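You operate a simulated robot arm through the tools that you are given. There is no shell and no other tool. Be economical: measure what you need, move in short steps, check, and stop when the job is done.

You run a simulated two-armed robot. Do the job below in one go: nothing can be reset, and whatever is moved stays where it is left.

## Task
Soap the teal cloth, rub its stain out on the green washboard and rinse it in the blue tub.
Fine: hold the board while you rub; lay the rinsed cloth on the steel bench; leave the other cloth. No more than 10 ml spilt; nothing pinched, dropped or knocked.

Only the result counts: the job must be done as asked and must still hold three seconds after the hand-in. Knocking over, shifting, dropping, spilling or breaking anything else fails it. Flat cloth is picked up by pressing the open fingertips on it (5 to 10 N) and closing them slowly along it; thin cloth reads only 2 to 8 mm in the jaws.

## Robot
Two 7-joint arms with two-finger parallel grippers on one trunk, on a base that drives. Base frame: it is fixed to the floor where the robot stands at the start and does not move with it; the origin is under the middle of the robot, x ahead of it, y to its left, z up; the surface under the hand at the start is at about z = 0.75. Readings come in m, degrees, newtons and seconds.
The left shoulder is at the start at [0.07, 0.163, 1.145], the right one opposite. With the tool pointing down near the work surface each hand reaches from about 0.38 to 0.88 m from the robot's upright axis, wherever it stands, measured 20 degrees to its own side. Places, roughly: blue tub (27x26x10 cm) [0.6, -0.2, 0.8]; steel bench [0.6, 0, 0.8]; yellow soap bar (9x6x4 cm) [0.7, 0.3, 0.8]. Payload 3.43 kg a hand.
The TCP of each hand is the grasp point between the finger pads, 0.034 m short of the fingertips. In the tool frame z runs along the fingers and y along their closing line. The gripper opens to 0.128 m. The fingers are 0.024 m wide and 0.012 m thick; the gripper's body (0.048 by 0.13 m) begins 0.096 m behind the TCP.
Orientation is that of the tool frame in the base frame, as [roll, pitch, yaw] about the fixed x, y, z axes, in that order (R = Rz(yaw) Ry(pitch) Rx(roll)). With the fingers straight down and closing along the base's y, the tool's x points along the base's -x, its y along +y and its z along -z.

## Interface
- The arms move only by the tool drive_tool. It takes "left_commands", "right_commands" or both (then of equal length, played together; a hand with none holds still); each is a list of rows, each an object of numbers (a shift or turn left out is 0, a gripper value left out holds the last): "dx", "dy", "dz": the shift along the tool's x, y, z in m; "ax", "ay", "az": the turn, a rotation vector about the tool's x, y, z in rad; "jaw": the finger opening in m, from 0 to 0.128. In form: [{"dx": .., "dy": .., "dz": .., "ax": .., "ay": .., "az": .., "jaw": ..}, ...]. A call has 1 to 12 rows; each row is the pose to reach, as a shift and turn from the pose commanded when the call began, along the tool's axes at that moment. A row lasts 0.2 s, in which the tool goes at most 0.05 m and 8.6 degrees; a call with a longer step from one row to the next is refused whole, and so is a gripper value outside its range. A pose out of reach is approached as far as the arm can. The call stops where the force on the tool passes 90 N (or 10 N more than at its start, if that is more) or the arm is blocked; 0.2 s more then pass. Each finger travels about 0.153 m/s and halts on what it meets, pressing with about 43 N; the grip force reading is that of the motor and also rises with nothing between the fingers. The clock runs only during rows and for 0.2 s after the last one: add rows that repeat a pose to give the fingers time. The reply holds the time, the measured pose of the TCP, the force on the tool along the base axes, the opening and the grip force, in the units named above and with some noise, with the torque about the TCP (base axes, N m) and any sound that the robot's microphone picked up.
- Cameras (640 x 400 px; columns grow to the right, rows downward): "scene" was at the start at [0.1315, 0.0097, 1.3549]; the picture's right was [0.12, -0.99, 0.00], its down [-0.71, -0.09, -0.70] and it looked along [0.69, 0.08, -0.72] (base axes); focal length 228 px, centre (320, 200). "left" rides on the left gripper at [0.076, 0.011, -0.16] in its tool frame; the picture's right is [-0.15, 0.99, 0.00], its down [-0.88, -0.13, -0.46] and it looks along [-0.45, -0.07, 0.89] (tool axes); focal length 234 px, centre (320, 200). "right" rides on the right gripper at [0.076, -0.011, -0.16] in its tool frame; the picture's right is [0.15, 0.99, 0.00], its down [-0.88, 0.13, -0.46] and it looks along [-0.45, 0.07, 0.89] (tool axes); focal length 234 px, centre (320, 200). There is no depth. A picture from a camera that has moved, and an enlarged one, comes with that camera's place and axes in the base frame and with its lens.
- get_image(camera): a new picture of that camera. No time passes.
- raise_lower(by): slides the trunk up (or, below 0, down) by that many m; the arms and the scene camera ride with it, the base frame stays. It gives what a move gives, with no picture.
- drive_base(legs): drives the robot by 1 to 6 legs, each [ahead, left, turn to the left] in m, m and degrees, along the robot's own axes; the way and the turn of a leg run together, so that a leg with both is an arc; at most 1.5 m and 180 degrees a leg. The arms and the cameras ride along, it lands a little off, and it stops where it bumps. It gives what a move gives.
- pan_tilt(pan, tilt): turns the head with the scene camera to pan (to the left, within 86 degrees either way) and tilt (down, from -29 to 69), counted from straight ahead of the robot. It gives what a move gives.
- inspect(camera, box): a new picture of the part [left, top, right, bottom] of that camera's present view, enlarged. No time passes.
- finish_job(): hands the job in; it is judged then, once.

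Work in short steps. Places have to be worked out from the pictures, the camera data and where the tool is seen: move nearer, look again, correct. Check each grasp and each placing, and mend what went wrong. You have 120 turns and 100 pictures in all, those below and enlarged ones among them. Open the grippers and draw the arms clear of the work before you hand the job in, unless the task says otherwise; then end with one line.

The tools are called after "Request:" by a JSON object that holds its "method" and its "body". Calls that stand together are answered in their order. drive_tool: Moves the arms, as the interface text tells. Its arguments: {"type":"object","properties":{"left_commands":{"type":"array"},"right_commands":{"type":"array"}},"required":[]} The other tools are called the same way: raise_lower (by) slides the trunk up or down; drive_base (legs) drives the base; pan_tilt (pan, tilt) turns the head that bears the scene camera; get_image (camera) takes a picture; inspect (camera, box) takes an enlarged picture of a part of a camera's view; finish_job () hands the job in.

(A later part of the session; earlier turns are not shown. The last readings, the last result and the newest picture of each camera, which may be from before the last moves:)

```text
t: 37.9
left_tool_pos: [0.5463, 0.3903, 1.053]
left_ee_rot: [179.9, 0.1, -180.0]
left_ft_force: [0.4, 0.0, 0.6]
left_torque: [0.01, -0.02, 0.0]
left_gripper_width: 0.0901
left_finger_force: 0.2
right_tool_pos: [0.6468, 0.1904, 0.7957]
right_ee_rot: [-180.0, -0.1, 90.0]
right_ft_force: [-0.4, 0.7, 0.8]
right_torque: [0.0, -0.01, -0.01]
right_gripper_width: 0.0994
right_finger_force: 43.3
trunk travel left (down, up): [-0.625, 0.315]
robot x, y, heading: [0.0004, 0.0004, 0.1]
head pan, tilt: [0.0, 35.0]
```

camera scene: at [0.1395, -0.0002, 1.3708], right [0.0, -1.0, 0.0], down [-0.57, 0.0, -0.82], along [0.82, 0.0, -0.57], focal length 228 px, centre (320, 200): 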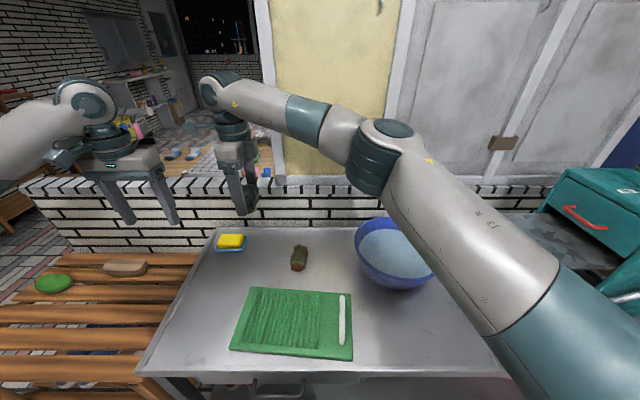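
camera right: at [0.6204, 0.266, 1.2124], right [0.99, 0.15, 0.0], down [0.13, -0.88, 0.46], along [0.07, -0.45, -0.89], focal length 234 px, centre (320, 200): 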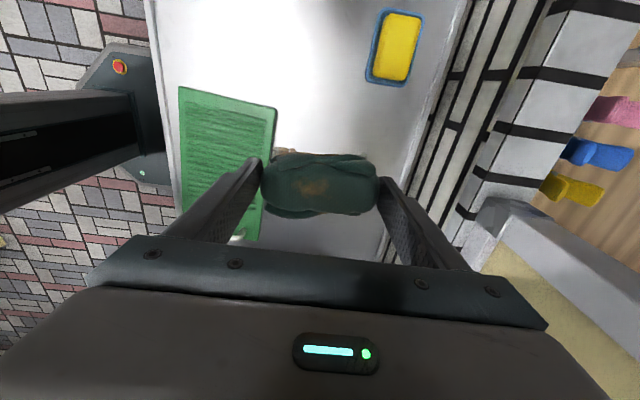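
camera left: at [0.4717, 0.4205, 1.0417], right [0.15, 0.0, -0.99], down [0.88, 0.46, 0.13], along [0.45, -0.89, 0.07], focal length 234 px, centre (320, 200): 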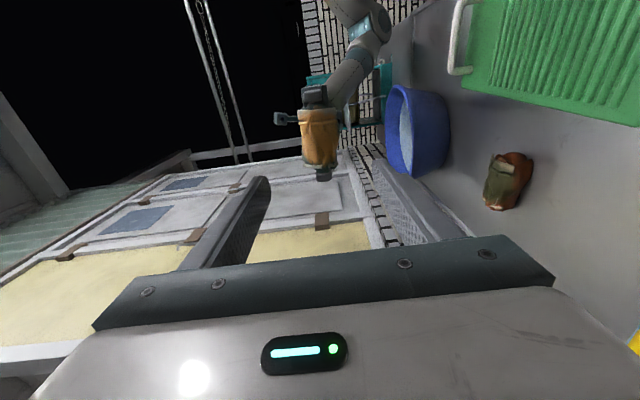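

Still no contact; continuing down a little.

Request:
{"method": "drive_tool", "body": {"right_commands": [{"dz": 0.002}, {"dz": 0.004}, {"dz": 0.004}]}}

Request:
{"method": "drive_tool", "body": {"right_commands": [{"dz": 0.002}, {"dz": 0.004}, {"dz": 0.004}]}}

Request:
{"method": "inspect", "body": {"camera": "right", "box": [200, 110, 440, 270]}}

```text
t: 38.7
left_tool_pos: [0.5455, 0.39, 1.053]
left_ee_rot: [180.0, 0.0, 180.0]
left_ft_force: [-0.2, 0.6, 0.6]
left_torque: [-0.01, 0.02, 0.03]
left_gripper_width: 0.0899
left_finger_force: 0.0
right_tool_pos: [0.6468, 0.1892, 0.7907]
right_ee_rot: [179.9, 0.1, 90.0]
right_ft_force: [-0.3, 0.0, -0.2]
right_torque: [0.02, 0.01, 0.0]
right_gripper_width: 0.0992
right_finger_force: 43.4
trunk travel left (down, up): [-0.625, 0.315]
robot x, y, heading: [-0.0002, 0.0004, -0.1]
head pan, tilt: [0.0, 35.0]
```

```text
t: 39.5
left_tool_pos: [0.5439, 0.3897, 1.0538]
left_ee_rot: [179.9, 0.0, 180.0]
left_ft_force: [-0.1, -0.2, 0.3]
left_torque: [0.01, 0.0, -0.05]
left_gripper_width: 0.0902
left_finger_force: 0.1
right_tool_pos: [0.6462, 0.1901, 0.7903]
right_ee_rot: [179.7, -0.1, 89.9]
right_ft_force: [3.7, 0.9, 24.1]
right_torque: [-0.08, 0.1, -0.03]
right_gripper_width: 0.0994
right_finger_force: 42.8
trunk travel left (down, up): [-0.625, 0.315]
robot x, y, heading: [0.0015, 0.0019, 0.1]
head pan, tilt: [0.0, 35.0]
```

```text
2.50 times, centred on (320, 190) of right
camera zoom: at [0.6342, 0.2656, 0.9498], right [0.99, 0.15, 0.01], down [0.13, -0.88, 0.46], along [0.07, -0.45, -0.89], focal length 585 px, centre (320, 225)
```

zoom: 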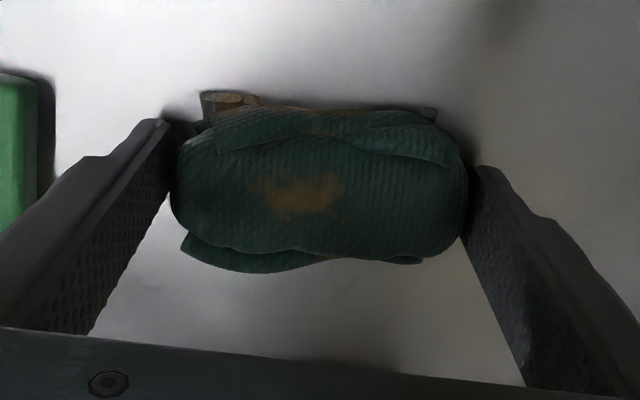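

Contact at z≈0.790. I'll ease up, open the right hand and retreat, clearing to the right.

Request:
{"method": "drive_tool", "body": {"right_commands": [{"dz": -0.003}, {"dz": -0.003, "jaw": 0.105}, {"dz": -0.003, "jaw": 0.115}, {"dz": -0.003, "jaw": 0.122}, {"dz": -0.03}, {"dz": -0.07}, {"dz": -0.11}, {"dz": -0.15}, {"dz": -0.19}]}}

Request:
{"method": "inspect", "body": {"camera": "right", "box": [200, 60, 440, 220]}}

```text
t: 41.5
left_tool_pos: [0.5453, 0.3896, 1.0528]
left_ee_rot: [180.0, -0.1, -179.9]
left_ft_force: [0.0, -0.4, 0.0]
left_torque: [-0.02, -0.03, 0.0]
left_gripper_width: 0.0901
left_finger_force: 0.0
right_tool_pos: [0.6464, 0.1893, 0.9779]
right_ee_rot: [179.9, 0.1, 90.1]
right_ft_force: [0.5, -0.1, 0.0]
right_torque: [0.01, 0.02, -0.01]
right_gripper_width: 0.1221
right_finger_force: 0.0
trunk travel left (down, up): [-0.625, 0.315]
robot x, y, heading: [-0.0007, 0.0018, 0.1]
head pan, tilt: [0.0, 35.0]
```

```text
2.50 times, centred on (320, 140) of right
camera zoom: at [0.6338, 0.2657, 1.1367], right [0.99, 0.15, 0.0], down [0.13, -0.88, 0.46], along [0.07, -0.45, -0.89], focal length 585 px, centre (320, 350)
```

zoom: 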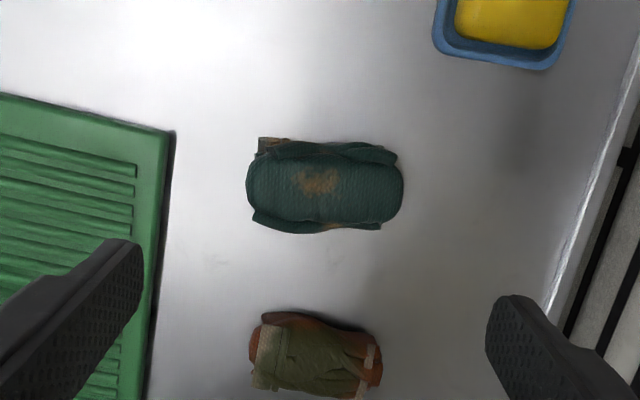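

The cloth lies stain-down near [0.645, 0.19]. Now I move the right hand over the board's white handle and turn it to close along y.

Request:
{"method": "drive_tool", "body": {"right_commands": [{"dx": -0.02, "dy": -0.016, "az": -0.131}, {"dx": -0.041, "dy": -0.033, "az": -0.262}, {"dx": -0.061, "dy": -0.049, "az": -0.393}, {"dx": -0.082, "dy": -0.065, "az": -0.524}, {"dx": -0.102, "dy": -0.081, "az": -0.654}, {"dx": -0.123, "dy": -0.098, "az": -0.785}, {"dx": -0.143, "dy": -0.114, "az": -0.916}, {"dx": -0.163, "dy": -0.131, "az": -1.047}, {"dx": -0.184, "dy": -0.147, "az": -1.178}, {"dx": -0.204, "dy": -0.163, "az": -1.309}, {"dx": -0.225, "dy": -0.18, "dz": 0.01, "az": -1.44}, {"dx": -0.245, "dy": -0.196, "dz": 0.02, "az": -1.571}]}}

Request:
{"method": "get_image", "body": {"camera": "right"}}

Request:
{"method": "pan_tilt", "body": {"pan": 10, "tilt": 50}}

Request:
{"method": "get_image", "body": {"camera": "scene"}}

```text
t: 44.1
left_tool_pos: [0.5463, 0.3904, 1.0531]
left_ee_rot: [179.9, 0.1, -179.9]
left_ft_force: [0.3, 0.4, 0.3]
left_torque: [0.0, -0.02, 0.02]
left_gripper_width: 0.09
left_finger_force: 0.0
right_tool_pos: [0.4509, -0.0557, 0.9571]
right_ee_rot: [180.0, 0.0, -179.9]
right_ft_force: [-0.2, -0.8, 0.8]
right_torque: [0.03, 0.01, -0.01]
right_gripper_width: 0.1221
right_finger_force: 0.1
trunk travel left (down, up): [-0.625, 0.315]
robot x, y, heading: [0.0015, 0.0014, -0.1]
head pan, tilt: [0.0, 35.0]
```

```text
64 pictures are left
camera right: at [0.3739, -0.067, 1.1172], right [-0.15, 0.99, 0.0], down [0.88, 0.13, 0.46], along [0.45, 0.07, -0.89], focal length 234 px, centre (320, 200)
```

right: 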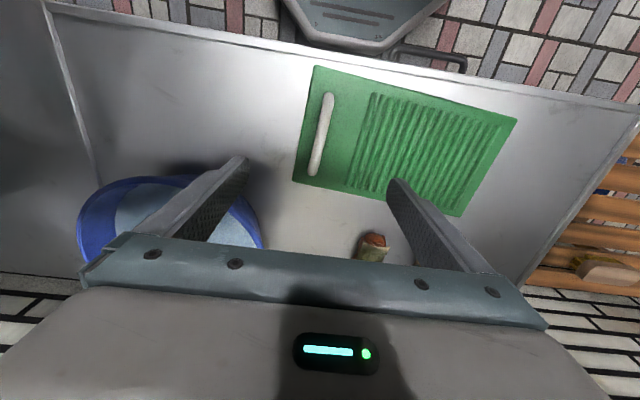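

```text
t: 44.8
left_tool_pos: [0.5464, 0.3904, 1.0515]
left_ee_rot: [-179.9, 0.0, -180.0]
left_ft_force: [-0.7, -0.2, 0.2]
left_torque: [-0.03, 0.02, 0.01]
left_gripper_width: 0.0899
left_finger_force: 0.0
right_tool_pos: [0.451, -0.0539, 0.9579]
right_ee_rot: [-180.0, 0.1, 180.0]
right_ft_force: [-0.1, -0.4, -0.4]
right_torque: [0.01, -0.03, 0.02]
right_gripper_width: 0.122
right_finger_force: 0.2
trunk travel left (down, up): [-0.625, 0.315]
robot x, y, heading: [-0.0014, 0.0007, 0.0]
head pan, tilt: [10.0, 50.0]
```

```text
63 pictures are left
camera scene: at [0.1274, 0.0137, 1.3492], right [0.17, -0.98, 0.0], down [-0.75, -0.13, -0.64], along [0.63, 0.11, -0.77], focal length 228 px, centre (320, 200)
```

scene: 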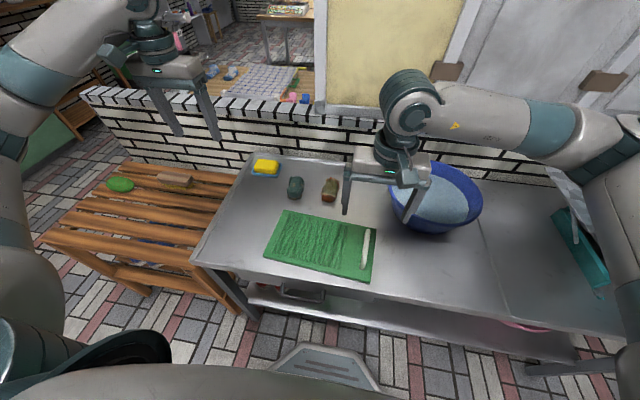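

The handle centre is at [0.443, −0.055] and the cloth at [0.645, 0.19]. The left hand goes over the cloth while the right waits above the handle.

Request:
{"method": "drive_tool", "body": {"left_commands": [{"dx": -0.0165, "dy": -0.034, "dz": 0.025}, {"dx": -0.033, "dy": -0.067, "dz": 0.05}, {"dx": -0.0495, "dy": -0.101, "dz": 0.075}, {"dx": -0.066, "dy": -0.135, "dz": 0.1}, {"dx": -0.0825, "dy": -0.168, "dz": 0.125}, {"dx": -0.099, "dy": -0.201, "dz": 0.152}]}}

Request:
{"method": "get_image", "body": {"camera": "left"}}

```text
t: 46.2
left_tool_pos: [0.6469, 0.1887, 0.9003]
left_ee_rot: [179.9, -0.1, -180.0]
left_ft_force: [0.8, -0.5, 0.4]
left_torque: [0.02, 0.03, 0.02]
left_gripper_width: 0.0901
left_finger_force: 0.2
right_tool_pos: [0.4513, -0.0549, 0.9583]
right_ee_rot: [-180.0, -0.1, 180.0]
right_ft_force: [0.4, -0.7, -0.7]
right_torque: [0.01, 0.03, -0.02]
right_gripper_width: 0.1222
right_finger_force: 0.1
trunk travel left (down, up): [-0.625, 0.315]
robot x, y, heading: [-0.0013, -0.0002, -0.2]
head pan, tilt: [10.0, 50.0]
```

```text
62 pictures are left
camera left: at [0.5708, 0.2002, 1.0607], right [0.15, 0.99, 0.0], down [0.88, -0.13, 0.45], along [0.45, -0.07, -0.89], focal length 234 px, centre (320, 200)
```

left: 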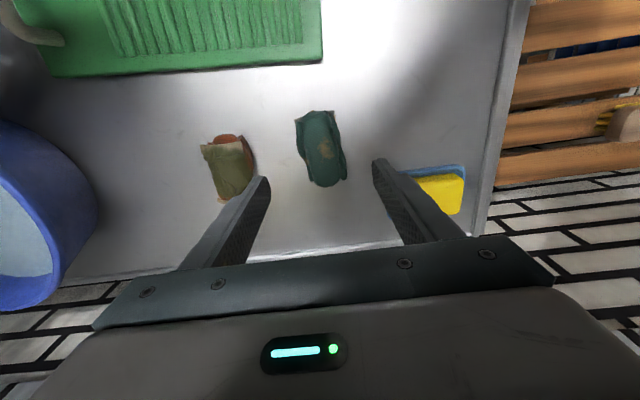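

Cloth centred between the fingers. I'll descend to TCP z≈0.796 and close.

Request:
{"method": "drive_tool", "body": {"left_commands": [{"dz": 0.04}, {"dz": 0.08}, {"dz": 0.104}, {"dz": 0.104, "jaw": 0.07}, {"dz": 0.104, "jaw": 0.055}, {"dz": 0.104, "jaw": 0.045}, {"dz": 0.104, "jaw": 0.038}, {"dz": 0.104, "jaw": 0.038}]}}

Request:
{"method": "drive_tool", "body": {"left_commands": [{"dz": -0.01}, {"dz": -0.025}, {"dz": -0.05}, {"dz": -0.08}]}}

Request:
{"method": "get_image", "body": {"camera": "left"}}

```text
t: 48.0
left_tool_pos: [0.6454, 0.1909, 0.796]
left_ee_rot: [180.0, -0.1, -180.0]
left_ft_force: [-0.7, -0.1, -0.1]
left_torque: [0.0, -0.01, 0.03]
left_gripper_width: 0.0497
left_finger_force: 43.0
right_tool_pos: [0.4506, -0.0552, 0.9569]
right_ee_rot: [180.0, 0.1, -180.0]
right_ft_force: [-0.3, 1.1, 0.0]
right_torque: [0.05, 0.01, -0.04]
right_gripper_width: 0.1221
right_finger_force: 0.1
trunk travel left (down, up): [-0.625, 0.315]
robot x, y, heading: [-0.0025, -0.0011, -0.0]
head pan, tilt: [10.0, 50.0]
```

```text
t: 49.0
left_tool_pos: [0.6439, 0.1908, 0.8767]
left_ee_rot: [179.9, 0.0, 180.0]
left_ft_force: [-0.3, -0.9, -0.5]
left_torque: [-0.01, -0.02, 0.02]
left_gripper_width: 0.0493
left_finger_force: 42.5
right_tool_pos: [0.4503, -0.0544, 0.9573]
right_ee_rot: [180.0, 0.1, 180.0]
right_ft_force: [-0.1, -0.7, -0.1]
right_torque: [0.01, 0.02, -0.03]
right_gripper_width: 0.1221
right_finger_force: 0.0
trunk travel left (down, up): [-0.625, 0.315]
robot x, y, heading: [0.0013, 0.0014, -0.1]
head pan, tilt: [10.0, 50.0]
```

```text
61 pictures are left
camera left: at [0.5696, 0.2012, 1.0367], right [0.15, 0.99, 0.0], down [0.88, -0.13, 0.45], along [0.45, -0.07, -0.89], focal length 234 px, centre (320, 200)
```

left: 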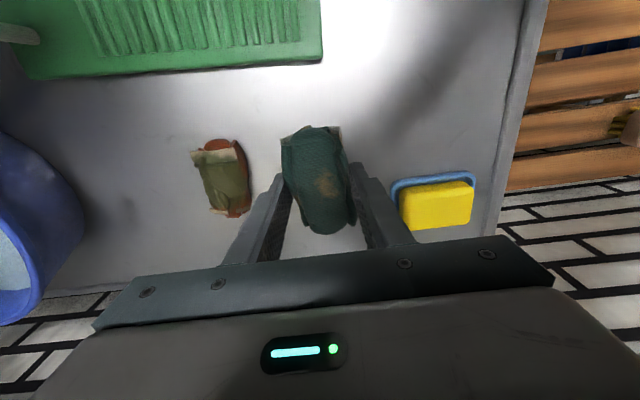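

Firmly held with the stain down. I'll carry it over the soap at about [0.722, 0.319] and come down to just above it.

Request:
{"method": "drive_tool", "body": {"left_commands": [{"dz": -0.03}, {"dx": -0.026, "dy": 0.035, "dz": -0.03}, {"dx": -0.052, "dy": 0.075, "dz": -0.03}, {"dx": -0.078, "dy": 0.115, "dz": -0.03}, {"dx": -0.078, "dy": 0.128, "dz": -0.01}, {"dx": -0.078, "dy": 0.128, "dz": 0.015}]}}

Request:
{"method": "get_image", "body": {"camera": "left"}}

Request:
{"method": "inspect", "body": {"camera": "scene", "box": [200, 110, 340, 210]}}

```text
t: 50.4
left_tool_pos: [0.7254, 0.3179, 0.8615]
left_ee_rot: [179.9, 0.0, 180.0]
left_ft_force: [0.2, 0.2, -0.3]
left_torque: [-0.01, 0.02, 0.03]
left_gripper_width: 0.0494
left_finger_force: 42.7
right_tool_pos: [0.4509, -0.053, 0.957]
right_ee_rot: [180.0, 0.0, -179.9]
right_ft_force: [-0.6, -0.2, 0.2]
right_torque: [0.01, 0.02, -0.01]
right_gripper_width: 0.1219
right_finger_force: 0.1
trunk travel left (down, up): [-0.625, 0.315]
robot x, y, heading: [0.0006, -0.005, -0.1]
head pan, tilt: [10.0, 50.0]
```

```text
60 pictures are left
camera left: at [0.6495, 0.3286, 1.022], right [0.15, 0.99, 0.0], down [0.88, -0.13, 0.46], along [0.45, -0.07, -0.89], focal length 234 px, centre (320, 200)
```

left: 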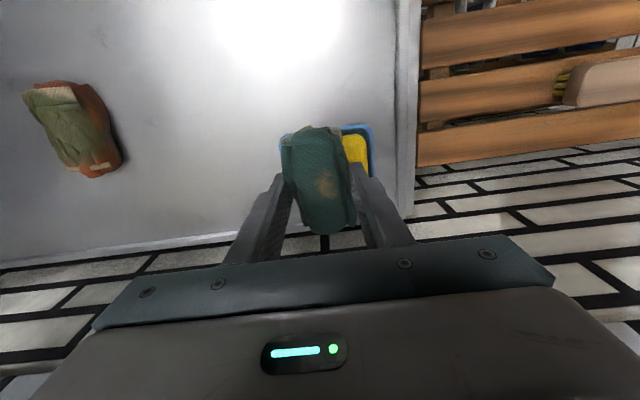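

```text
4.00 times, centred on (270, 160) of scene
camera zoom: at [0.1279, 0.0134, 1.3491], right [0.17, -0.98, 0.0], down [-0.75, -0.13, -0.64], along [0.63, 0.11, -0.77], focal length 911 px, centre (520, 360)
```

zoom: 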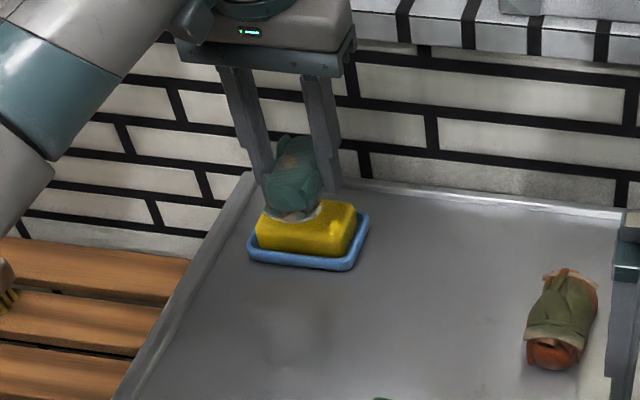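

The soap is slightly nearer the robot. I'll shift back 1.3 cm and descend in small steps until I feel it.

Request:
{"method": "drive_tool", "body": {"left_commands": [{"dx": 0.012}, {"dx": 0.012, "dz": 0.006}, {"dx": 0.012, "dz": 0.01}]}}

Request:
{"method": "drive_tool", "body": {"left_commands": [{"dz": 0.003}, {"dz": 0.005}]}}

Request:
{"method": "drive_tool", "body": {"left_commands": [{"dz": 0.002}, {"dz": 0.004}]}}

```text
t: 51.2
left_tool_pos: [0.7121, 0.3181, 0.8522]
left_ee_rot: [180.0, 0.0, 180.0]
left_ft_force: [0.2, 0.0, -0.9]
left_torque: [-0.01, 0.0, -0.02]
left_gripper_width: 0.0496
left_finger_force: 43.0
right_tool_pos: [0.4513, -0.0549, 0.9579]
right_ee_rot: [-180.0, 0.1, -180.0]
right_ft_force: [0.2, 0.8, 0.5]
right_torque: [0.02, 0.02, 0.02]
right_gripper_width: 0.1224
right_finger_force: 0.0
trunk travel left (down, up): [-0.625, 0.315]
robot x, y, heading: [0.0019, -0.0012, 0.1]
head pan, tilt: [10.0, 50.0]
```

```text
t: 51.8
left_tool_pos: [0.7125, 0.3184, 0.847]
left_ee_rot: [179.9, 0.0, 180.0]
left_ft_force: [0.2, 0.6, -1.2]
left_torque: [-0.02, -0.03, 0.01]
left_gripper_width: 0.0494
left_finger_force: 43.0
right_tool_pos: [0.4512, -0.0547, 0.9572]
right_ee_rot: [-179.9, 0.0, -180.0]
right_ft_force: [0.3, -0.3, -0.1]
right_torque: [0.01, -0.01, 0.04]
right_gripper_width: 0.122
right_finger_force: 0.0
trunk travel left (down, up): [-0.625, 0.315]
robot x, y, heading: [0.0019, 0.0009, -0.0]
head pan, tilt: [10.0, 50.0]
```

```text
t: 52.4
left_tool_pos: [0.7121, 0.317, 0.8414]
left_ee_rot: [179.9, -0.1, 180.0]
left_ft_force: [0.3, 0.7, -0.8]
left_torque: [-0.04, -0.01, -0.02]
left_gripper_width: 0.0491
left_finger_force: 42.8
right_tool_pos: [0.4501, -0.0541, 0.958]
right_ee_rot: [-180.0, 0.1, -180.0]
right_ft_force: [1.0, -0.7, 0.3]
right_torque: [0.01, 0.01, -0.03]
right_gripper_width: 0.1221
right_finger_force: 0.0
trunk travel left (down, up): [-0.625, 0.315]
robot x, y, heading: [-0.0047, 0.0034, 0.1]
head pan, tilt: [10.0, 50.0]
```

No contact yet; I'll go on.

Request:
{"method": "drive_tool", "body": {"left_commands": [{"dz": 0.002}, {"dz": 0.004}]}}

Request:
{"method": "drive_tool", "body": {"left_commands": [{"dz": 0.002}, {"dz": 0.003}]}}

Request:
{"method": "inspect", "body": {"camera": "scene", "box": [220, 120, 320, 200]}}

```text
t: 53.0
left_tool_pos: [0.7111, 0.3162, 0.8372]
left_ee_rot: [-180.0, -0.1, -179.9]
left_ft_force: [-0.1, 0.2, -1.2]
left_torque: [0.0, 0.0, -0.03]
left_gripper_width: 0.0493
left_finger_force: 43.0
right_tool_pos: [0.4525, -0.0539, 0.9583]
right_ee_rot: [179.9, 0.0, -180.0]
right_ft_force: [0.4, -0.9, -0.5]
right_torque: [0.0, 0.01, 0.0]
right_gripper_width: 0.122
right_finger_force: 0.1
trunk travel left (down, up): [-0.625, 0.315]
robot x, y, heading: [0.0034, 0.0031, -0.0]
head pan, tilt: [10.0, 50.0]
```

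```text
t: 53.6
left_tool_pos: [0.7119, 0.3171, 0.8348]
left_ee_rot: [179.9, 0.0, -179.9]
left_ft_force: [-0.3, 0.5, -0.5]
left_torque: [-0.01, -0.01, -0.02]
left_gripper_width: 0.0494
left_finger_force: 43.3
right_tool_pos: [0.4517, -0.0542, 0.9574]
right_ee_rot: [180.0, 0.0, 179.9]
right_ft_force: [-0.5, -0.6, -0.8]
right_torque: [-0.01, 0.03, 0.0]
right_gripper_width: 0.1221
right_finger_force: 0.2
trunk travel left (down, up): [-0.625, 0.315]
robot x, y, heading: [0.0013, -0.0022, -0.3]
head pan, tilt: [10.0, 50.0]
```

```text
5.00 times, centred on (270, 160) of scene
camera zoom: at [0.1274, 0.0135, 1.3491], right [0.17, -0.98, 0.0], down [-0.75, -0.13, -0.64], along [0.63, 0.11, -0.77], focal length 1139 px, centre (570, 400)
```

zoom: 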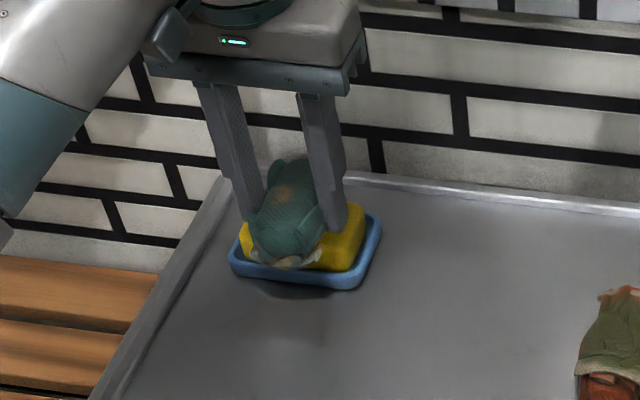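

Nearly there; I'll keep going down in small steps.

Request:
{"method": "drive_tool", "body": {"left_commands": [{"dz": 0.002}, {"dz": 0.004}]}}

Request:
{"method": "drive_tool", "body": {"left_commands": [{"dz": 0.002}, {"dz": 0.003}]}}

Request:
{"method": "drive_tool", "body": {"left_commands": [{"dz": 0.002}, {"dz": 0.003}]}}

```text
t: 54.2
left_tool_pos: [0.7121, 0.3177, 0.8325]
left_ee_rot: [179.9, 0.0, -179.9]
left_ft_force: [0.3, -0.4, 3.5]
left_torque: [0.02, 0.0, 0.05]
left_gripper_width: 0.0494
left_finger_force: 43.0
right_tool_pos: [0.4503, -0.0547, 0.9579]
right_ee_rot: [180.0, 0.1, 180.0]
right_ft_force: [-0.1, 1.2, -0.6]
right_torque: [-0.01, 0.06, 0.01]
right_gripper_width: 0.122
right_finger_force: 0.1
trunk travel left (down, up): [-0.625, 0.315]
robot x, y, heading: [-0.0024, 0.0005, 0.2]
head pan, tilt: [10.0, 50.0]
```

```text
t: 54.8
left_tool_pos: [0.7103, 0.3172, 0.8324]
left_ee_rot: [180.0, 0.3, -180.0]
left_ft_force: [2.2, 1.7, 19.0]
left_torque: [0.0, -0.16, 0.06]
left_gripper_width: 0.0493
left_finger_force: 42.9
right_tool_pos: [0.4489, -0.0554, 0.9591]
right_ee_rot: [179.9, 0.2, -179.9]
right_ft_force: [0.1, -1.2, 0.7]
right_torque: [-0.02, -0.02, -0.01]
right_gripper_width: 0.122
right_finger_force: 0.1
trunk travel left (down, up): [-0.625, 0.315]
robot x, y, heading: [0.001, -0.0037, -0.0]
head pan, tilt: [10.0, 50.0]
```

```text
t: 55.4
left_tool_pos: [0.7102, 0.3168, 0.832]
left_ee_rot: [179.8, 0.5, 180.0]
left_ft_force: [4.0, 3.2, 37.7]
left_torque: [-0.03, -0.24, 0.01]
left_gripper_width: 0.0493
left_finger_force: 43.0
right_tool_pos: [0.4474, -0.054, 0.9598]
right_ee_rot: [179.9, 0.1, -180.0]
right_ft_force: [0.6, 0.5, 0.4]
right_torque: [-0.01, -0.02, -0.02]
right_gripper_width: 0.122
right_finger_force: 0.1
trunk travel left (down, up): [-0.625, 0.315]
robot x, y, heading: [-0.0033, -0.0001, -0.2]
head pan, tilt: [10.0, 50.0]
```

Contact at z≈0.8325, with stiffness about 6 N/mm. I'll ease to about 10 N and rub gently, ±1.2 cm along y, several strokes.

Request:
{"method": "drive_tool", "body": {"left_commands": [{"dz": -0.0045}, {"dy": 0.012, "dz": -0.0045}, {"dy": 0.0, "dz": -0.0045}, {"dy": -0.012, "dz": -0.0045}, {"dy": 0.0, "dz": -0.0045}, {"dy": 0.012, "dz": -0.0045}, {"dy": 0.0, "dz": -0.0045}, {"dy": -0.012, "dz": -0.0045}, {"dy": 0.0, "dz": -0.0045}]}}

Request:
{"method": "inspect", "body": {"camera": "scene", "box": [220, 120, 320, 200]}}

```text
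t: 57.4
left_tool_pos: [0.7104, 0.312, 0.8309]
left_ee_rot: [180.0, 0.0, 179.7]
left_ft_force: [-1.5, -9.7, 18.7]
left_torque: [-0.47, 0.04, -0.01]
left_gripper_width: 0.0493
left_finger_force: 42.6
right_tool_pos: [0.4488, -0.0568, 0.9589]
right_ee_rot: [-180.0, 0.2, 179.9]
right_ft_force: [-0.4, 0.5, -0.3]
right_torque: [-0.03, 0.0, -0.04]
right_gripper_width: 0.122
right_finger_force: 0.0
trunk travel left (down, up): [-0.625, 0.315]
robot x, y, heading: [-0.0019, 0.0017, -0.3]
head pan, tilt: [10.0, 50.0]
```

```text
5.00 times, centred on (270, 160) of scene
camera zoom: at [0.1247, 0.0108, 1.3495], right [0.17, -0.99, 0.0], down [-0.75, -0.13, -0.64], along [0.63, 0.11, -0.76], focal length 1139 px, centre (570, 400)
```

zoom: 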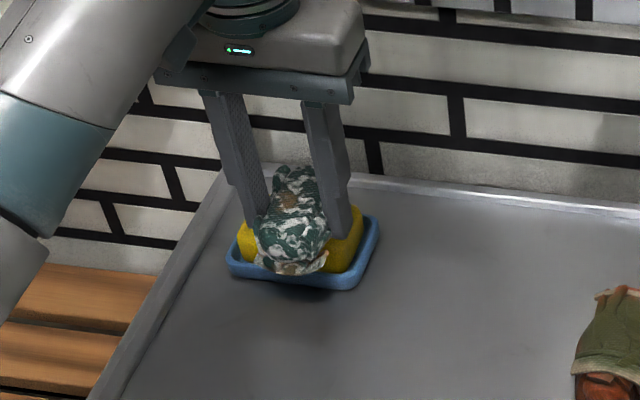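

The cloth is now covered in suds. I'll do one more light set of strokes, then lift.

Request:
{"method": "drive_tool", "body": {"left_commands": [{"dz": -0.001}, {"dy": 0.012, "dz": -0.001}, {"dz": -0.001}, {"dy": -0.01, "dz": -0.001}, {"dz": -0.001}, {"dy": 0.012, "dz": -0.001}, {"dz": -0.001}, {"dz": -0.01}, {"dz": -0.03}, {"dz": -0.06}, {"dz": -0.1}]}}

Request:
{"method": "get_image", "body": {"camera": "left"}}

Request:
{"method": "inspect", "body": {"camera": "scene", "box": [180, 90, 340, 200]}}

```text
t: 59.8
left_tool_pos: [0.7112, 0.317, 0.9298]
left_ee_rot: [179.9, 0.1, -179.9]
left_ft_force: [0.7, -0.4, -1.4]
left_torque: [0.02, -0.02, -0.02]
left_gripper_width: 0.0493
left_finger_force: 43.5
right_tool_pos: [0.4493, -0.0558, 0.9587]
right_ee_rot: [-180.0, 0.1, -180.0]
right_ft_force: [-0.2, 0.2, 0.2]
right_torque: [0.02, -0.03, 0.04]
right_gripper_width: 0.122
right_finger_force: 0.0
trunk travel left (down, up): [-0.625, 0.315]
robot x, y, heading: [0.0, -0.003, 0.1]
head pan, tilt: [10.0, 50.0]
```

```text
56 pictures are left
camera left: at [0.6344, 0.3282, 1.0908], right [0.15, 0.99, 0.0], down [0.88, -0.13, 0.46], along [0.45, -0.06, -0.89], focal length 234 px, centre (320, 200)
```

left: 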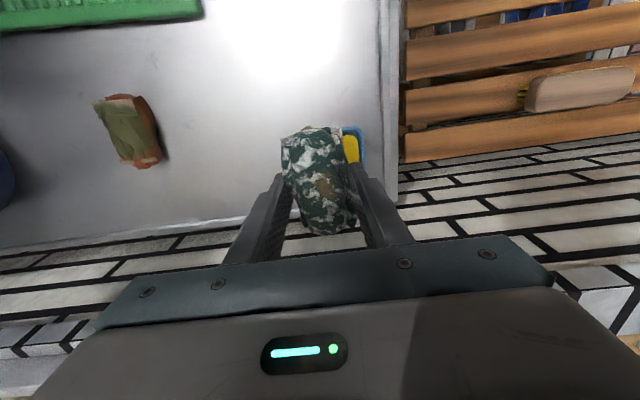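

```text
3.64 times, centred on (260, 145) of scene
camera zoom: at [0.1262, 0.0131, 1.3492], right [0.17, -0.98, 0.0], down [-0.75, -0.13, -0.64], along [0.63, 0.11, -0.77], focal length 828 px, centre (538, 400)
```

zoom: 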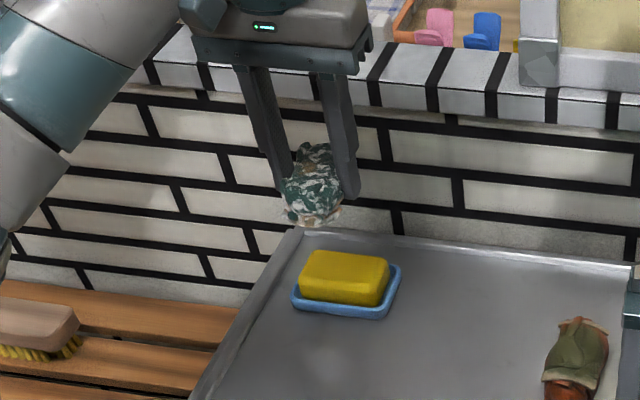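

Soap and dish are in place and the cloth is soaped. Now the right hand descends to the handle with its jaws narrowed.

Request:
{"method": "drive_tool", "body": {"right_commands": [{"dx": 0.006, "dz": 0.03, "jaw": 0.1}, {"dx": 0.006, "dz": 0.06, "jaw": 0.08}, {"dx": 0.006, "dz": 0.09, "jaw": 0.06}, {"dx": 0.006, "dz": 0.12, "jaw": 0.06}, {"dx": 0.006, "dz": 0.135, "jaw": 0.06}]}}

Request:
{"method": "get_image", "body": {"camera": "right"}}

Request:
{"method": "inspect", "body": {"camera": "scene", "box": [260, 160, 440, 300]}}

```text
t: 61.0
left_tool_pos: [0.7116, 0.3179, 0.9295]
left_ee_rot: [180.0, -0.1, 180.0]
left_ft_force: [-1.2, -0.7, -1.0]
left_torque: [0.0, 0.0, 0.02]
left_gripper_width: 0.0495
left_finger_force: 42.4
right_tool_pos: [0.4454, -0.0549, 0.8226]
right_ee_rot: [-180.0, 0.1, -180.0]
right_ft_force: [-0.2, -0.5, -1.0]
right_torque: [0.05, -0.02, -0.01]
right_gripper_width: 0.0599
right_finger_force: 0.2
trunk travel left (down, up): [-0.625, 0.315]
robot x, y, heading: [0.0009, -0.0013, -0.3]
head pan, tilt: [10.0, 50.0]
```

```text
54 pictures are left
camera right: at [0.3686, -0.0664, 0.9811], right [-0.15, 0.99, 0.0], down [0.88, 0.13, 0.46], along [0.45, 0.07, -0.89], focal length 234 px, centre (320, 200)
```

right: 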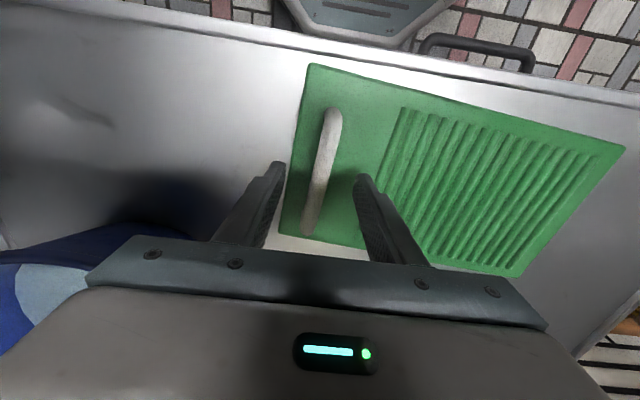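

```text
2.86 times, centred on (350, 230) of scene
camera zoom: at [0.1275, 0.0137, 1.3492], right [0.17, -0.98, 0.0], down [-0.75, -0.13, -0.64], along [0.63, 0.11, -0.77], focal length 651 px, centre (234, 114)
```

zoom: 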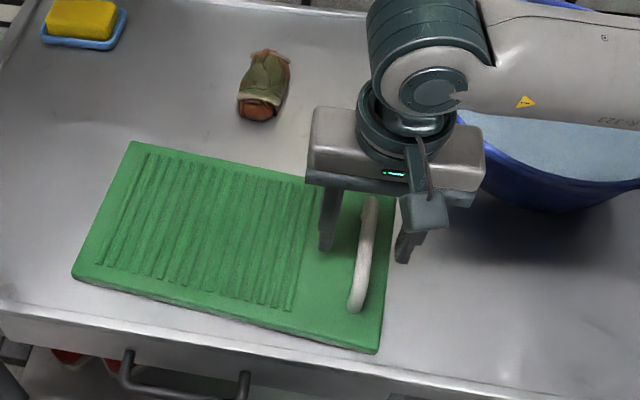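

The handle runs between the fingers, centred at [0.448, −0.054]. I'll descend stepwise to near the board surface.

Request:
{"method": "drive_tool", "body": {"right_commands": [{"dz": 0.008}, {"dz": 0.015}, {"dz": 0.02}]}}

Request:
{"method": "drive_tool", "body": {"right_commands": [{"jaw": 0.045}, {"jaw": 0.03}, {"jaw": 0.015}, {"jaw": 0.01}]}}

Request:
{"method": "get_image", "body": {"camera": "right"}}

```text
t: 61.8
left_tool_pos: [0.7101, 0.3167, 0.9316]
left_ee_rot: [180.0, 0.1, 180.0]
left_ft_force: [0.0, -0.8, -0.8]
left_torque: [-0.04, -0.01, 0.01]
left_gripper_width: 0.0496
left_finger_force: 43.0
right_tool_pos: [0.4446, -0.055, 0.8039]
right_ee_rot: [180.0, 0.3, 180.0]
right_ft_force: [0.5, -1.7, 19.1]
right_torque: [0.23, 0.17, 0.12]
right_gripper_width: 0.0593
right_finger_force: 0.0
trunk travel left (down, up): [-0.625, 0.315]
robot x, y, heading: [-0.0005, -0.001, 0.2]
head pan, tilt: [10.0, 50.0]
```

```text
t: 62.8
left_tool_pos: [0.7101, 0.3171, 0.9322]
left_ee_rot: [180.0, 0.1, 179.9]
left_ft_force: [0.2, 0.7, -0.6]
left_torque: [0.0, -0.02, 0.0]
left_gripper_width: 0.0496
left_finger_force: 43.1
right_tool_pos: [0.4437, -0.0558, 0.8046]
right_ee_rot: [179.9, 0.3, -180.0]
right_ft_force: [3.1, -4.2, 38.3]
right_torque: [-0.06, 0.34, 0.02]
right_gripper_width: 0.0183
right_finger_force: 7.5
trunk travel left (down, up): [-0.625, 0.315]
robot x, y, heading: [0.001, -0.0024, 0.1]
head pan, tilt: [10.0, 50.0]
```

```text
52 pictures are left
camera right: at [0.3669, -0.0663, 0.963], right [-0.15, 0.99, 0.0], down [0.88, 0.13, 0.46], along [0.46, 0.07, -0.89], focal length 234 px, centre (320, 200)
```

right: 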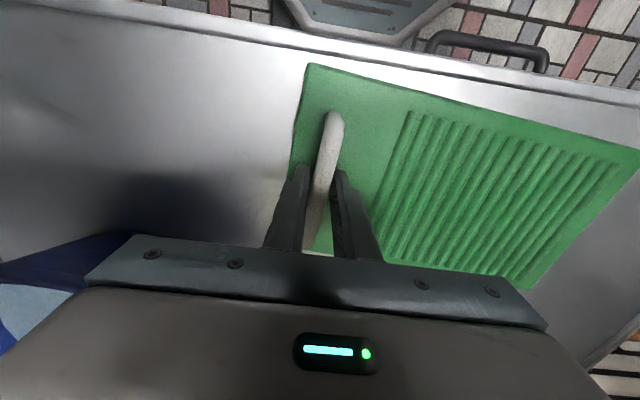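

The tips touch the board top at z≈0.77 and the jaws read 18 mm on the handle. I'll ease up to relieve the press and finish closing.

Request:
{"method": "drive_tool", "body": {"right_commands": [{"dz": -0.005, "jaw": 0.008}, {"dz": -0.006, "jaw": 0.005}, {"dz": -0.006, "jaw": 0.005}]}}

```text
t: 63.6
left_tool_pos: [0.7106, 0.3173, 0.9295]
left_ee_rot: [-180.0, -0.1, 180.0]
left_ft_force: [0.2, -0.5, -0.9]
left_torque: [0.02, -0.03, 0.05]
left_gripper_width: 0.0494
left_finger_force: 42.7
right_tool_pos: [0.4451, -0.0549, 0.8079]
right_ee_rot: [-180.0, -0.1, 180.0]
right_ft_force: [-0.1, 0.2, -0.2]
right_torque: [-0.07, 0.3, 0.14]
right_gripper_width: 0.0133
right_finger_force: 43.1
trunk travel left (down, up): [-0.625, 0.315]
robot x, y, heading: [-0.0009, 0.0009, 0.1]
head pan, tilt: [10.0, 50.0]
```

The board handle is gripped (13 mm, 43 N). Now I bring the cloth above the ribs at about [0.455, 0.125], keeping clear of the right hand.

Request:
{"method": "drive_tool", "body": {"left_commands": [{"dx": 0.032, "dy": -0.024}, {"dx": 0.064, "dy": -0.048}, {"dx": 0.096, "dy": -0.072}, {"dx": 0.128, "dy": -0.096}, {"dx": 0.16, "dy": -0.12}, {"dx": 0.192, "dy": -0.144}, {"dx": 0.224, "dy": -0.168, "dz": 0.02}, {"dx": 0.256, "dy": -0.19, "dz": 0.05}, {"dx": 0.256, "dy": -0.19, "dz": 0.075}]}}

Request:
{"method": "get_image", "body": {"camera": "left"}}

Request:
{"method": "get_image", "body": {"camera": "scene"}}

```text
t: 65.6
left_tool_pos: [0.4548, 0.1277, 0.8531]
left_ee_rot: [180.0, 0.0, -179.9]
left_ft_force: [-0.7, 0.4, 0.2]
left_torque: [0.0, 0.03, 0.03]
left_gripper_width: 0.0494
left_finger_force: 43.1
right_tool_pos: [0.4445, -0.0546, 0.8077]
right_ee_rot: [-179.9, 0.0, 180.0]
right_ft_force: [-0.6, 0.4, -2.7]
right_torque: [-0.1, 0.11, -0.01]
right_gripper_width: 0.0136
right_finger_force: 43.2
trunk travel left (down, up): [-0.625, 0.315]
robot x, y, heading: [-0.002, -0.0014, -0.1]
head pan, tilt: [10.0, 50.0]
```

```text
51 pictures are left
camera left: at [0.3795, 0.1388, 1.0145], right [0.15, 0.99, 0.0], down [0.88, -0.13, 0.46], along [0.45, -0.07, -0.89], focal length 234 px, centre (320, 200)
```

left: 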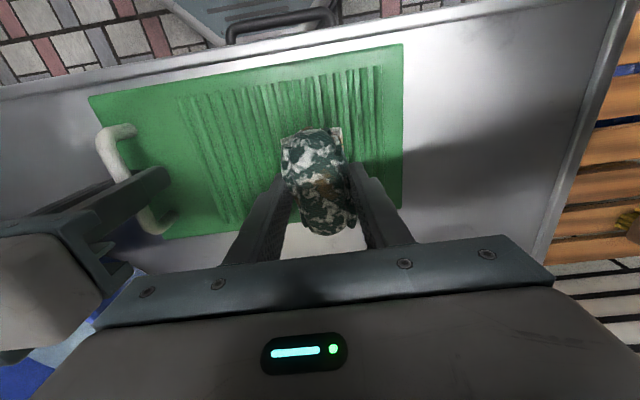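

```text
50 pictures are left
camera scene: at [0.1278, 0.0141, 1.3491], right [0.17, -0.98, 0.0], down [-0.75, -0.13, -0.64], along [0.63, 0.11, -0.77], focal length 228 px, centre (320, 200)
```

scene: 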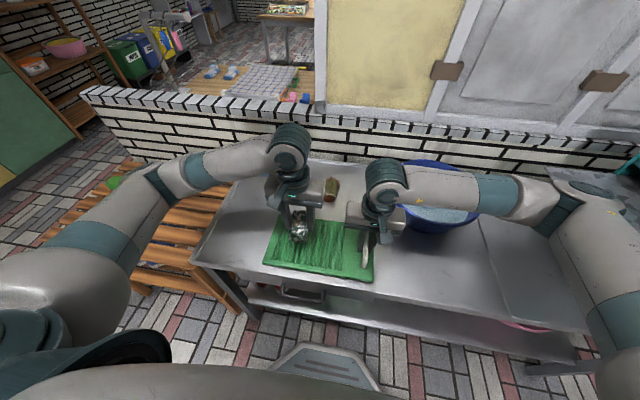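

Clear of the right hand and above the ribs. Descending to contact.

Request:
{"method": "drive_tool", "body": {"left_commands": [{"dz": 0.01}, {"dz": 0.02}, {"dz": 0.028}]}}

Request:
{"method": "drive_tool", "body": {"left_commands": [{"dz": 0.003}, {"dz": 0.006}]}}

Request:
{"method": "drive_tool", "body": {"left_commands": [{"dz": 0.002}, {"dz": 0.004}]}}

```text
t: 66.4
left_tool_pos: [0.4559, 0.1272, 0.8259]
left_ee_rot: [180.0, -0.2, 180.0]
left_ft_force: [-0.1, 0.2, -1.0]
left_torque: [0.01, -0.03, -0.04]
left_gripper_width: 0.0494
left_finger_force: 43.2
right_tool_pos: [0.445, -0.0547, 0.807]
right_ee_rot: [180.0, 0.0, 180.0]
right_ft_force: [0.1, -0.6, -2.0]
right_torque: [-0.03, 0.14, 0.0]
right_gripper_width: 0.0131
right_finger_force: 43.2
trunk travel left (down, up): [-0.625, 0.315]
robot x, y, heading: [-0.0013, 0.0029, 0.0]
head pan, tilt: [10.0, 50.0]
```

```text
t: 67.0
left_tool_pos: [0.4558, 0.1277, 0.8211]
left_ee_rot: [-180.0, 0.1, -179.9]
left_ft_force: [0.8, -0.8, -0.9]
left_torque: [-0.02, 0.02, -0.02]
left_gripper_width: 0.0493
left_finger_force: 42.6
right_tool_pos: [0.4449, -0.0546, 0.8065]
right_ee_rot: [180.0, 0.0, -180.0]
right_ft_force: [-0.4, -0.9, -1.9]
right_torque: [-0.01, 0.15, 0.02]
right_gripper_width: 0.0134
right_finger_force: 42.9
trunk travel left (down, up): [-0.625, 0.315]
robot x, y, heading: [0.0, 0.003, -0.1]
head pan, tilt: [10.0, 50.0]
```

```text
t: 67.6
left_tool_pos: [0.4545, 0.1277, 0.8175]
left_ee_rot: [-180.0, 0.2, -180.0]
left_ft_force: [-2.8, 1.9, 31.1]
left_torque: [-0.12, -0.12, -0.06]
left_gripper_width: 0.0493
left_finger_force: 42.7
right_tool_pos: [0.4432, -0.0553, 0.8079]
right_ee_rot: [-180.0, 0.0, -179.9]
right_ft_force: [2.6, 0.7, -13.0]
right_torque: [0.03, 1.04, -0.28]
right_gripper_width: 0.0132
right_finger_force: 43.6
trunk travel left (down, up): [-0.625, 0.315]
robot x, y, heading: [0.0013, -0.0041, -0.1]
head pan, tilt: [10.0, 50.0]
```

Contact at z≈0.8175 with 31 N. I'll ease to about 15 N and rub across the ribs along y.

Request:
{"method": "drive_tool", "body": {"left_commands": [{"dz": -0.0025}, {"dy": 0.015, "dz": -0.0025}, {"dy": 0.0, "dz": -0.0025}, {"dy": -0.02, "dz": -0.0025}, {"dy": 0.0, "dz": -0.0025}, {"dy": 0.02, "dz": -0.0025}, {"dy": 0.0, "dz": -0.0025}, {"dy": -0.02, "dz": -0.0025}, {"dy": 0.0, "dz": -0.0025}, {"dy": 0.02, "dz": -0.0025}, {"dy": 0.0, "dz": -0.0025}]}}

Request:
{"method": "get_image", "body": {"camera": "left"}}

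```text
t: 70.0
left_tool_pos: [0.4554, 0.1275, 0.8194]
left_ee_rot: [179.8, 0.0, -179.9]
left_ft_force: [0.3, 6.8, 16.9]
left_torque: [0.21, -0.11, 0.07]
left_gripper_width: 0.0491
left_finger_force: 42.7
right_tool_pos: [0.4443, -0.0553, 0.8074]
right_ee_rot: [-179.9, 0.1, 180.0]
right_ft_force: [1.1, -5.4, -6.2]
right_torque: [0.12, -0.14, -0.01]
right_gripper_width: 0.0132
right_finger_force: 42.6
trunk travel left (down, up): [-0.625, 0.315]
robot x, y, heading: [0.0002, -0.0017, -0.1]
head pan, tilt: [10.0, 50.0]
```

```text
49 pictures are left
camera left: at [0.3792, 0.1377, 0.9798], right [0.14, 0.99, 0.0], down [0.88, -0.13, 0.46], along [0.45, -0.06, -0.89], focal length 234 px, centre (320, 200)
```

left: 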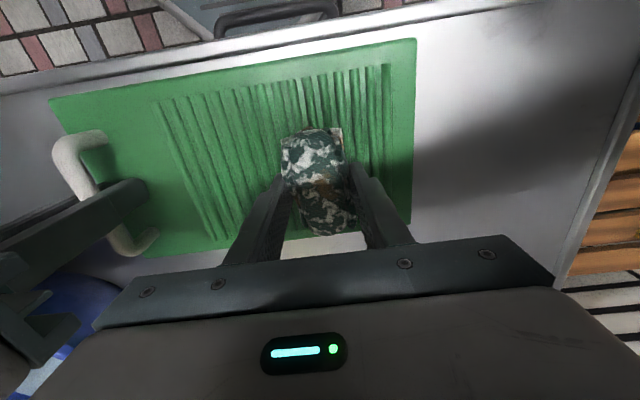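

Both hands hold well. I'll rub with more strokes, then lift to check the stain.

Request:
{"method": "drive_tool", "body": {"left_commands": [{"dy": -0.02}, {"dy": 0.0}, {"dy": 0.02}, {"dy": 0.0}, {"dy": -0.02}, {"dy": 0.0}, {"dy": 0.02}, {"dy": 0.0}, {"dy": -0.02}, {"dy": 0.0}, {"dy": 0.02}, {"dy": 0.0}]}}

Request:
{"method": "drive_tool", "body": {"left_commands": [{"dy": -0.02}, {"dy": 0.0}, {"dy": 0.02}, {"dy": 0.0}, {"dy": -0.02}, {"dy": 0.0}, {"dy": 0.02}, {"dy": 0.0}, {"dy": -0.02}, {"dy": 0.0}, {"dy": 0.02}, {"dy": 0.0}]}}

Request:
{"method": "inspect", "body": {"camera": "left", "box": [240, 100, 400, 260]}}

```text
t: 72.6
left_tool_pos: [0.4546, 0.1264, 0.8185]
left_ee_rot: [179.9, 0.0, -179.9]
left_ft_force: [-0.8, 2.2, 3.9]
left_torque: [0.07, -0.11, 0.0]
left_gripper_width: 0.0494
left_finger_force: 42.6
right_tool_pos: [0.4457, -0.0559, 0.8076]
right_ee_rot: [-179.9, 0.0, -180.0]
right_ft_force: [0.3, -3.0, -3.2]
right_torque: [0.16, -0.17, 0.01]
right_gripper_width: 0.0133
right_finger_force: 42.6
trunk travel left (down, up): [-0.625, 0.315]
robot x, y, heading: [-0.0037, 0.002, -0.1]
head pan, tilt: [10.0, 50.0]
```

```text
t: 75.2
left_tool_pos: [0.4572, 0.1264, 0.8186]
left_ee_rot: [179.9, 0.0, 179.9]
left_ft_force: [1.2, -0.2, 1.6]
left_torque: [-0.01, -0.09, -0.06]
left_gripper_width: 0.0494
left_finger_force: 43.1
right_tool_pos: [0.4453, -0.0556, 0.8083]
right_ee_rot: [-180.0, 0.1, 180.0]
right_ft_force: [-0.8, -2.2, -2.8]
right_torque: [0.18, -0.26, 0.01]
right_gripper_width: 0.0133
right_finger_force: 43.0
trunk travel left (down, up): [-0.625, 0.315]
robot x, y, heading: [0.0032, 0.0022, -0.2]
head pan, tilt: [10.0, 50.0]
```

```text
2.50 times, centred on (320, 180) of left
camera zoom: at [0.3809, 0.1373, 0.9799], right [0.15, 0.99, 0.0], down [0.88, -0.13, 0.46], along [0.45, -0.07, -0.89], focal length 585 px, centre (320, 250)
```

zoom: 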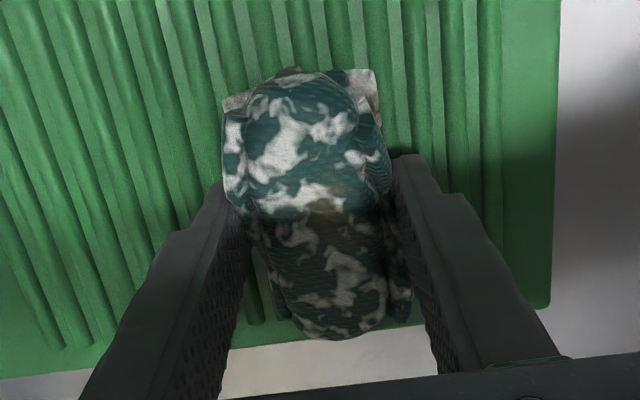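

The press has dropped to about 2–4 N, so I'll press 2 mm deeper and rub more. The top spot already looks fainter.

Request:
{"method": "drive_tool", "body": {"left_commands": [{"dz": 0.002}, {"dy": -0.02, "dz": 0.002}, {"dy": 0.0, "dz": 0.002}, {"dy": 0.02, "dz": 0.002}, {"dy": 0.0, "dz": 0.002}, {"dy": -0.02, "dz": 0.002}, {"dy": 0.0, "dz": 0.002}, {"dy": 0.02, "dz": 0.002}, {"dy": 0.0, "dz": 0.002}, {"dy": -0.02, "dz": 0.002}, {"dy": 0.0, "dz": 0.002}]}}

Request:
{"method": "drive_tool", "body": {"left_commands": [{"dy": 0.02}, {"dy": 0.0}, {"dy": -0.02}, {"dy": 0.0}, {"dy": 0.02}, {"dy": 0.0}, {"dy": -0.02}, {"dy": 0.0}, {"dy": 0.02}, {"dy": 0.0}, {"dy": -0.02}, {"dy": 0.0}]}}

Request:
{"method": "inspect", "body": {"camera": "left", "box": [240, 100, 400, 260]}}

Request:
{"method": "inspect", "body": {"camera": "scene", "box": [260, 160, 400, 290]}}

```text
t: 77.6
left_tool_pos: [0.4541, 0.1226, 0.8186]
left_ee_rot: [-179.6, 0.2, 179.8]
left_ft_force: [-0.9, -19.9, 44.8]
left_torque: [-1.14, -0.13, -0.08]
left_gripper_width: 0.0495
left_finger_force: 43.2
right_tool_pos: [0.4427, -0.0537, 0.8096]
right_ee_rot: [179.8, 0.0, 180.0]
right_ft_force: [1.1, 12.4, -20.2]
right_torque: [-0.15, 0.61, -0.19]
right_gripper_width: 0.0134
right_finger_force: 43.1
trunk travel left (down, up): [-0.625, 0.315]
robot x, y, heading: [-0.0029, 0.0009, -0.1]
head pan, tilt: [10.0, 50.0]
```

```text
t: 80.2
left_tool_pos: [0.4536, 0.1256, 0.8187]
left_ee_rot: [-179.7, 0.0, 180.0]
left_ft_force: [-1.1, -9.6, 19.9]
left_torque: [-0.56, 0.01, -0.04]
left_gripper_width: 0.0494
left_finger_force: 43.1
right_tool_pos: [0.4436, -0.0538, 0.8081]
right_ee_rot: [179.9, 0.1, 179.9]
right_ft_force: [-1.4, 7.5, -10.8]
right_torque: [-0.05, -0.03, -0.02]
right_gripper_width: 0.0131
right_finger_force: 42.7
trunk travel left (down, up): [-0.625, 0.315]
robot x, y, heading: [0.0008, 0.0022, -0.1]
head pan, tilt: [10.0, 50.0]
```

```text
2.50 times, centred on (320, 180) of left
camera zoom: at [0.3788, 0.1375, 0.9787], right [0.15, 0.99, 0.0], down [0.88, -0.13, 0.46], along [0.45, -0.07, -0.89], focal length 585 px, centre (320, 250)
```

zoom: 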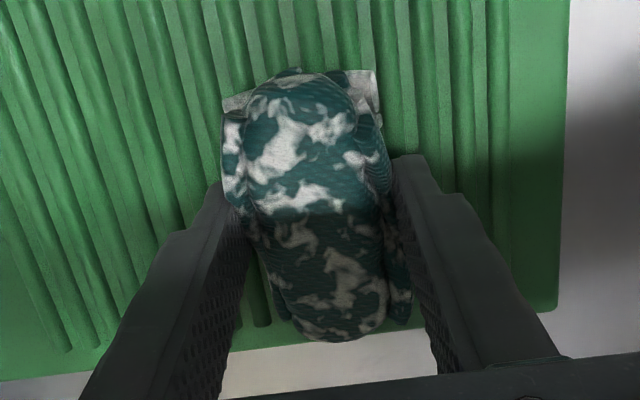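

```text
3.08 times, centred on (330, 225) of scene
camera zoom: at [0.126, 0.0135, 1.3492], right [0.17, -0.98, 0.0], down [-0.75, -0.13, -0.64], along [0.63, 0.11, -0.77], focal length 701 px, centre (289, 123)
```

zoom: 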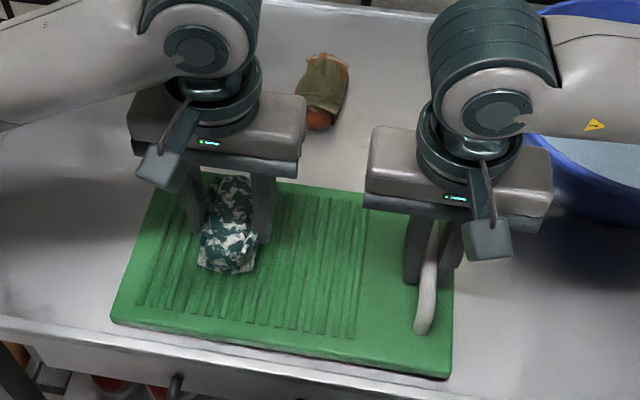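

The visible spot has vanished. I'll lift the cloth and tip it toward the head to check the stained underside, the right hand still holding the board.

Request:
{"method": "drive_tool", "body": {"left_commands": [{"dz": -0.02}, {"dz": -0.06}, {"dz": -0.1}, {"dz": -0.14}, {"dz": -0.18, "ay": 0.14}, {"dz": -0.2, "ay": 0.28}, {"dx": -0.02, "dz": -0.2, "ay": 0.42}, {"dx": -0.04, "dz": -0.2, "ay": 0.56}, {"dx": -0.06, "dz": -0.2, "ay": 0.7}, {"dx": -0.08, "dz": -0.2, "ay": 0.84}, {"dx": -0.1, "dz": -0.2, "ay": 0.98}]}}

Request:
{"method": "get_image", "body": {"camera": "scene"}}

```text
t: 82.6
left_tool_pos: [0.5542, 0.1218, 1.0184]
left_ee_rot: [-179.9, -56.1, 179.9]
left_ft_force: [0.2, -0.8, -2.1]
left_torque: [0.01, -0.01, -0.04]
left_gripper_width: 0.0496
left_finger_force: 43.6
right_tool_pos: [0.4438, -0.0574, 0.8079]
right_ee_rot: [179.9, 0.1, 180.0]
right_ft_force: [-0.4, -1.7, -2.7]
right_torque: [0.28, -0.32, 0.05]
right_gripper_width: 0.0135
right_finger_force: 43.0
trunk travel left (down, up): [-0.625, 0.315]
robot x, y, heading: [0.0019, 0.0002, -0.1]
head pan, tilt: [10.0, 50.0]
```

```text
45 pictures are left
camera scene: at [0.1267, 0.009, 1.349], right [0.17, -0.98, 0.0], down [-0.75, -0.13, -0.64], along [0.63, 0.11, -0.77], focal length 228 px, centre (320, 200)
```

scene: 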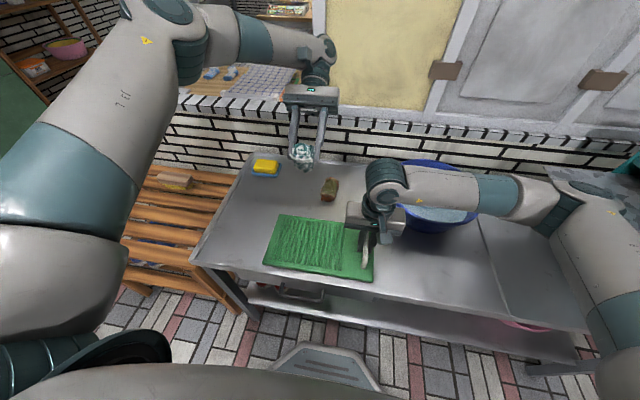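

Request:
{"method": "inspect", "body": {"camera": "scene", "box": [275, 120, 335, 180]}}

```text
6.67 times, centred on (305, 150) of scene
camera zoom: at [0.1267, 0.009, 1.349], right [0.17, -0.98, 0.0], down [-0.75, -0.13, -0.64], along [0.63, 0.11, -0.77], focal length 1518 px, centre (420, 533)
```

zoom: 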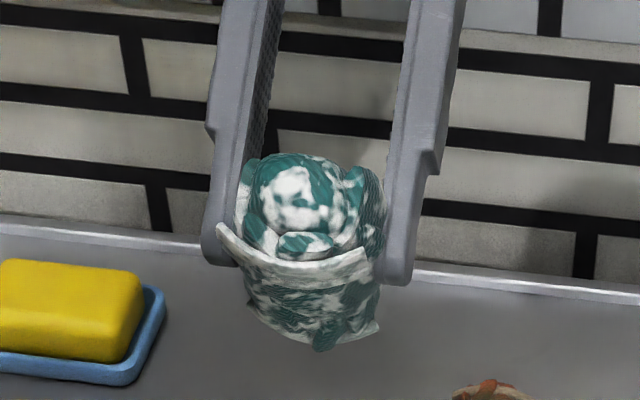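

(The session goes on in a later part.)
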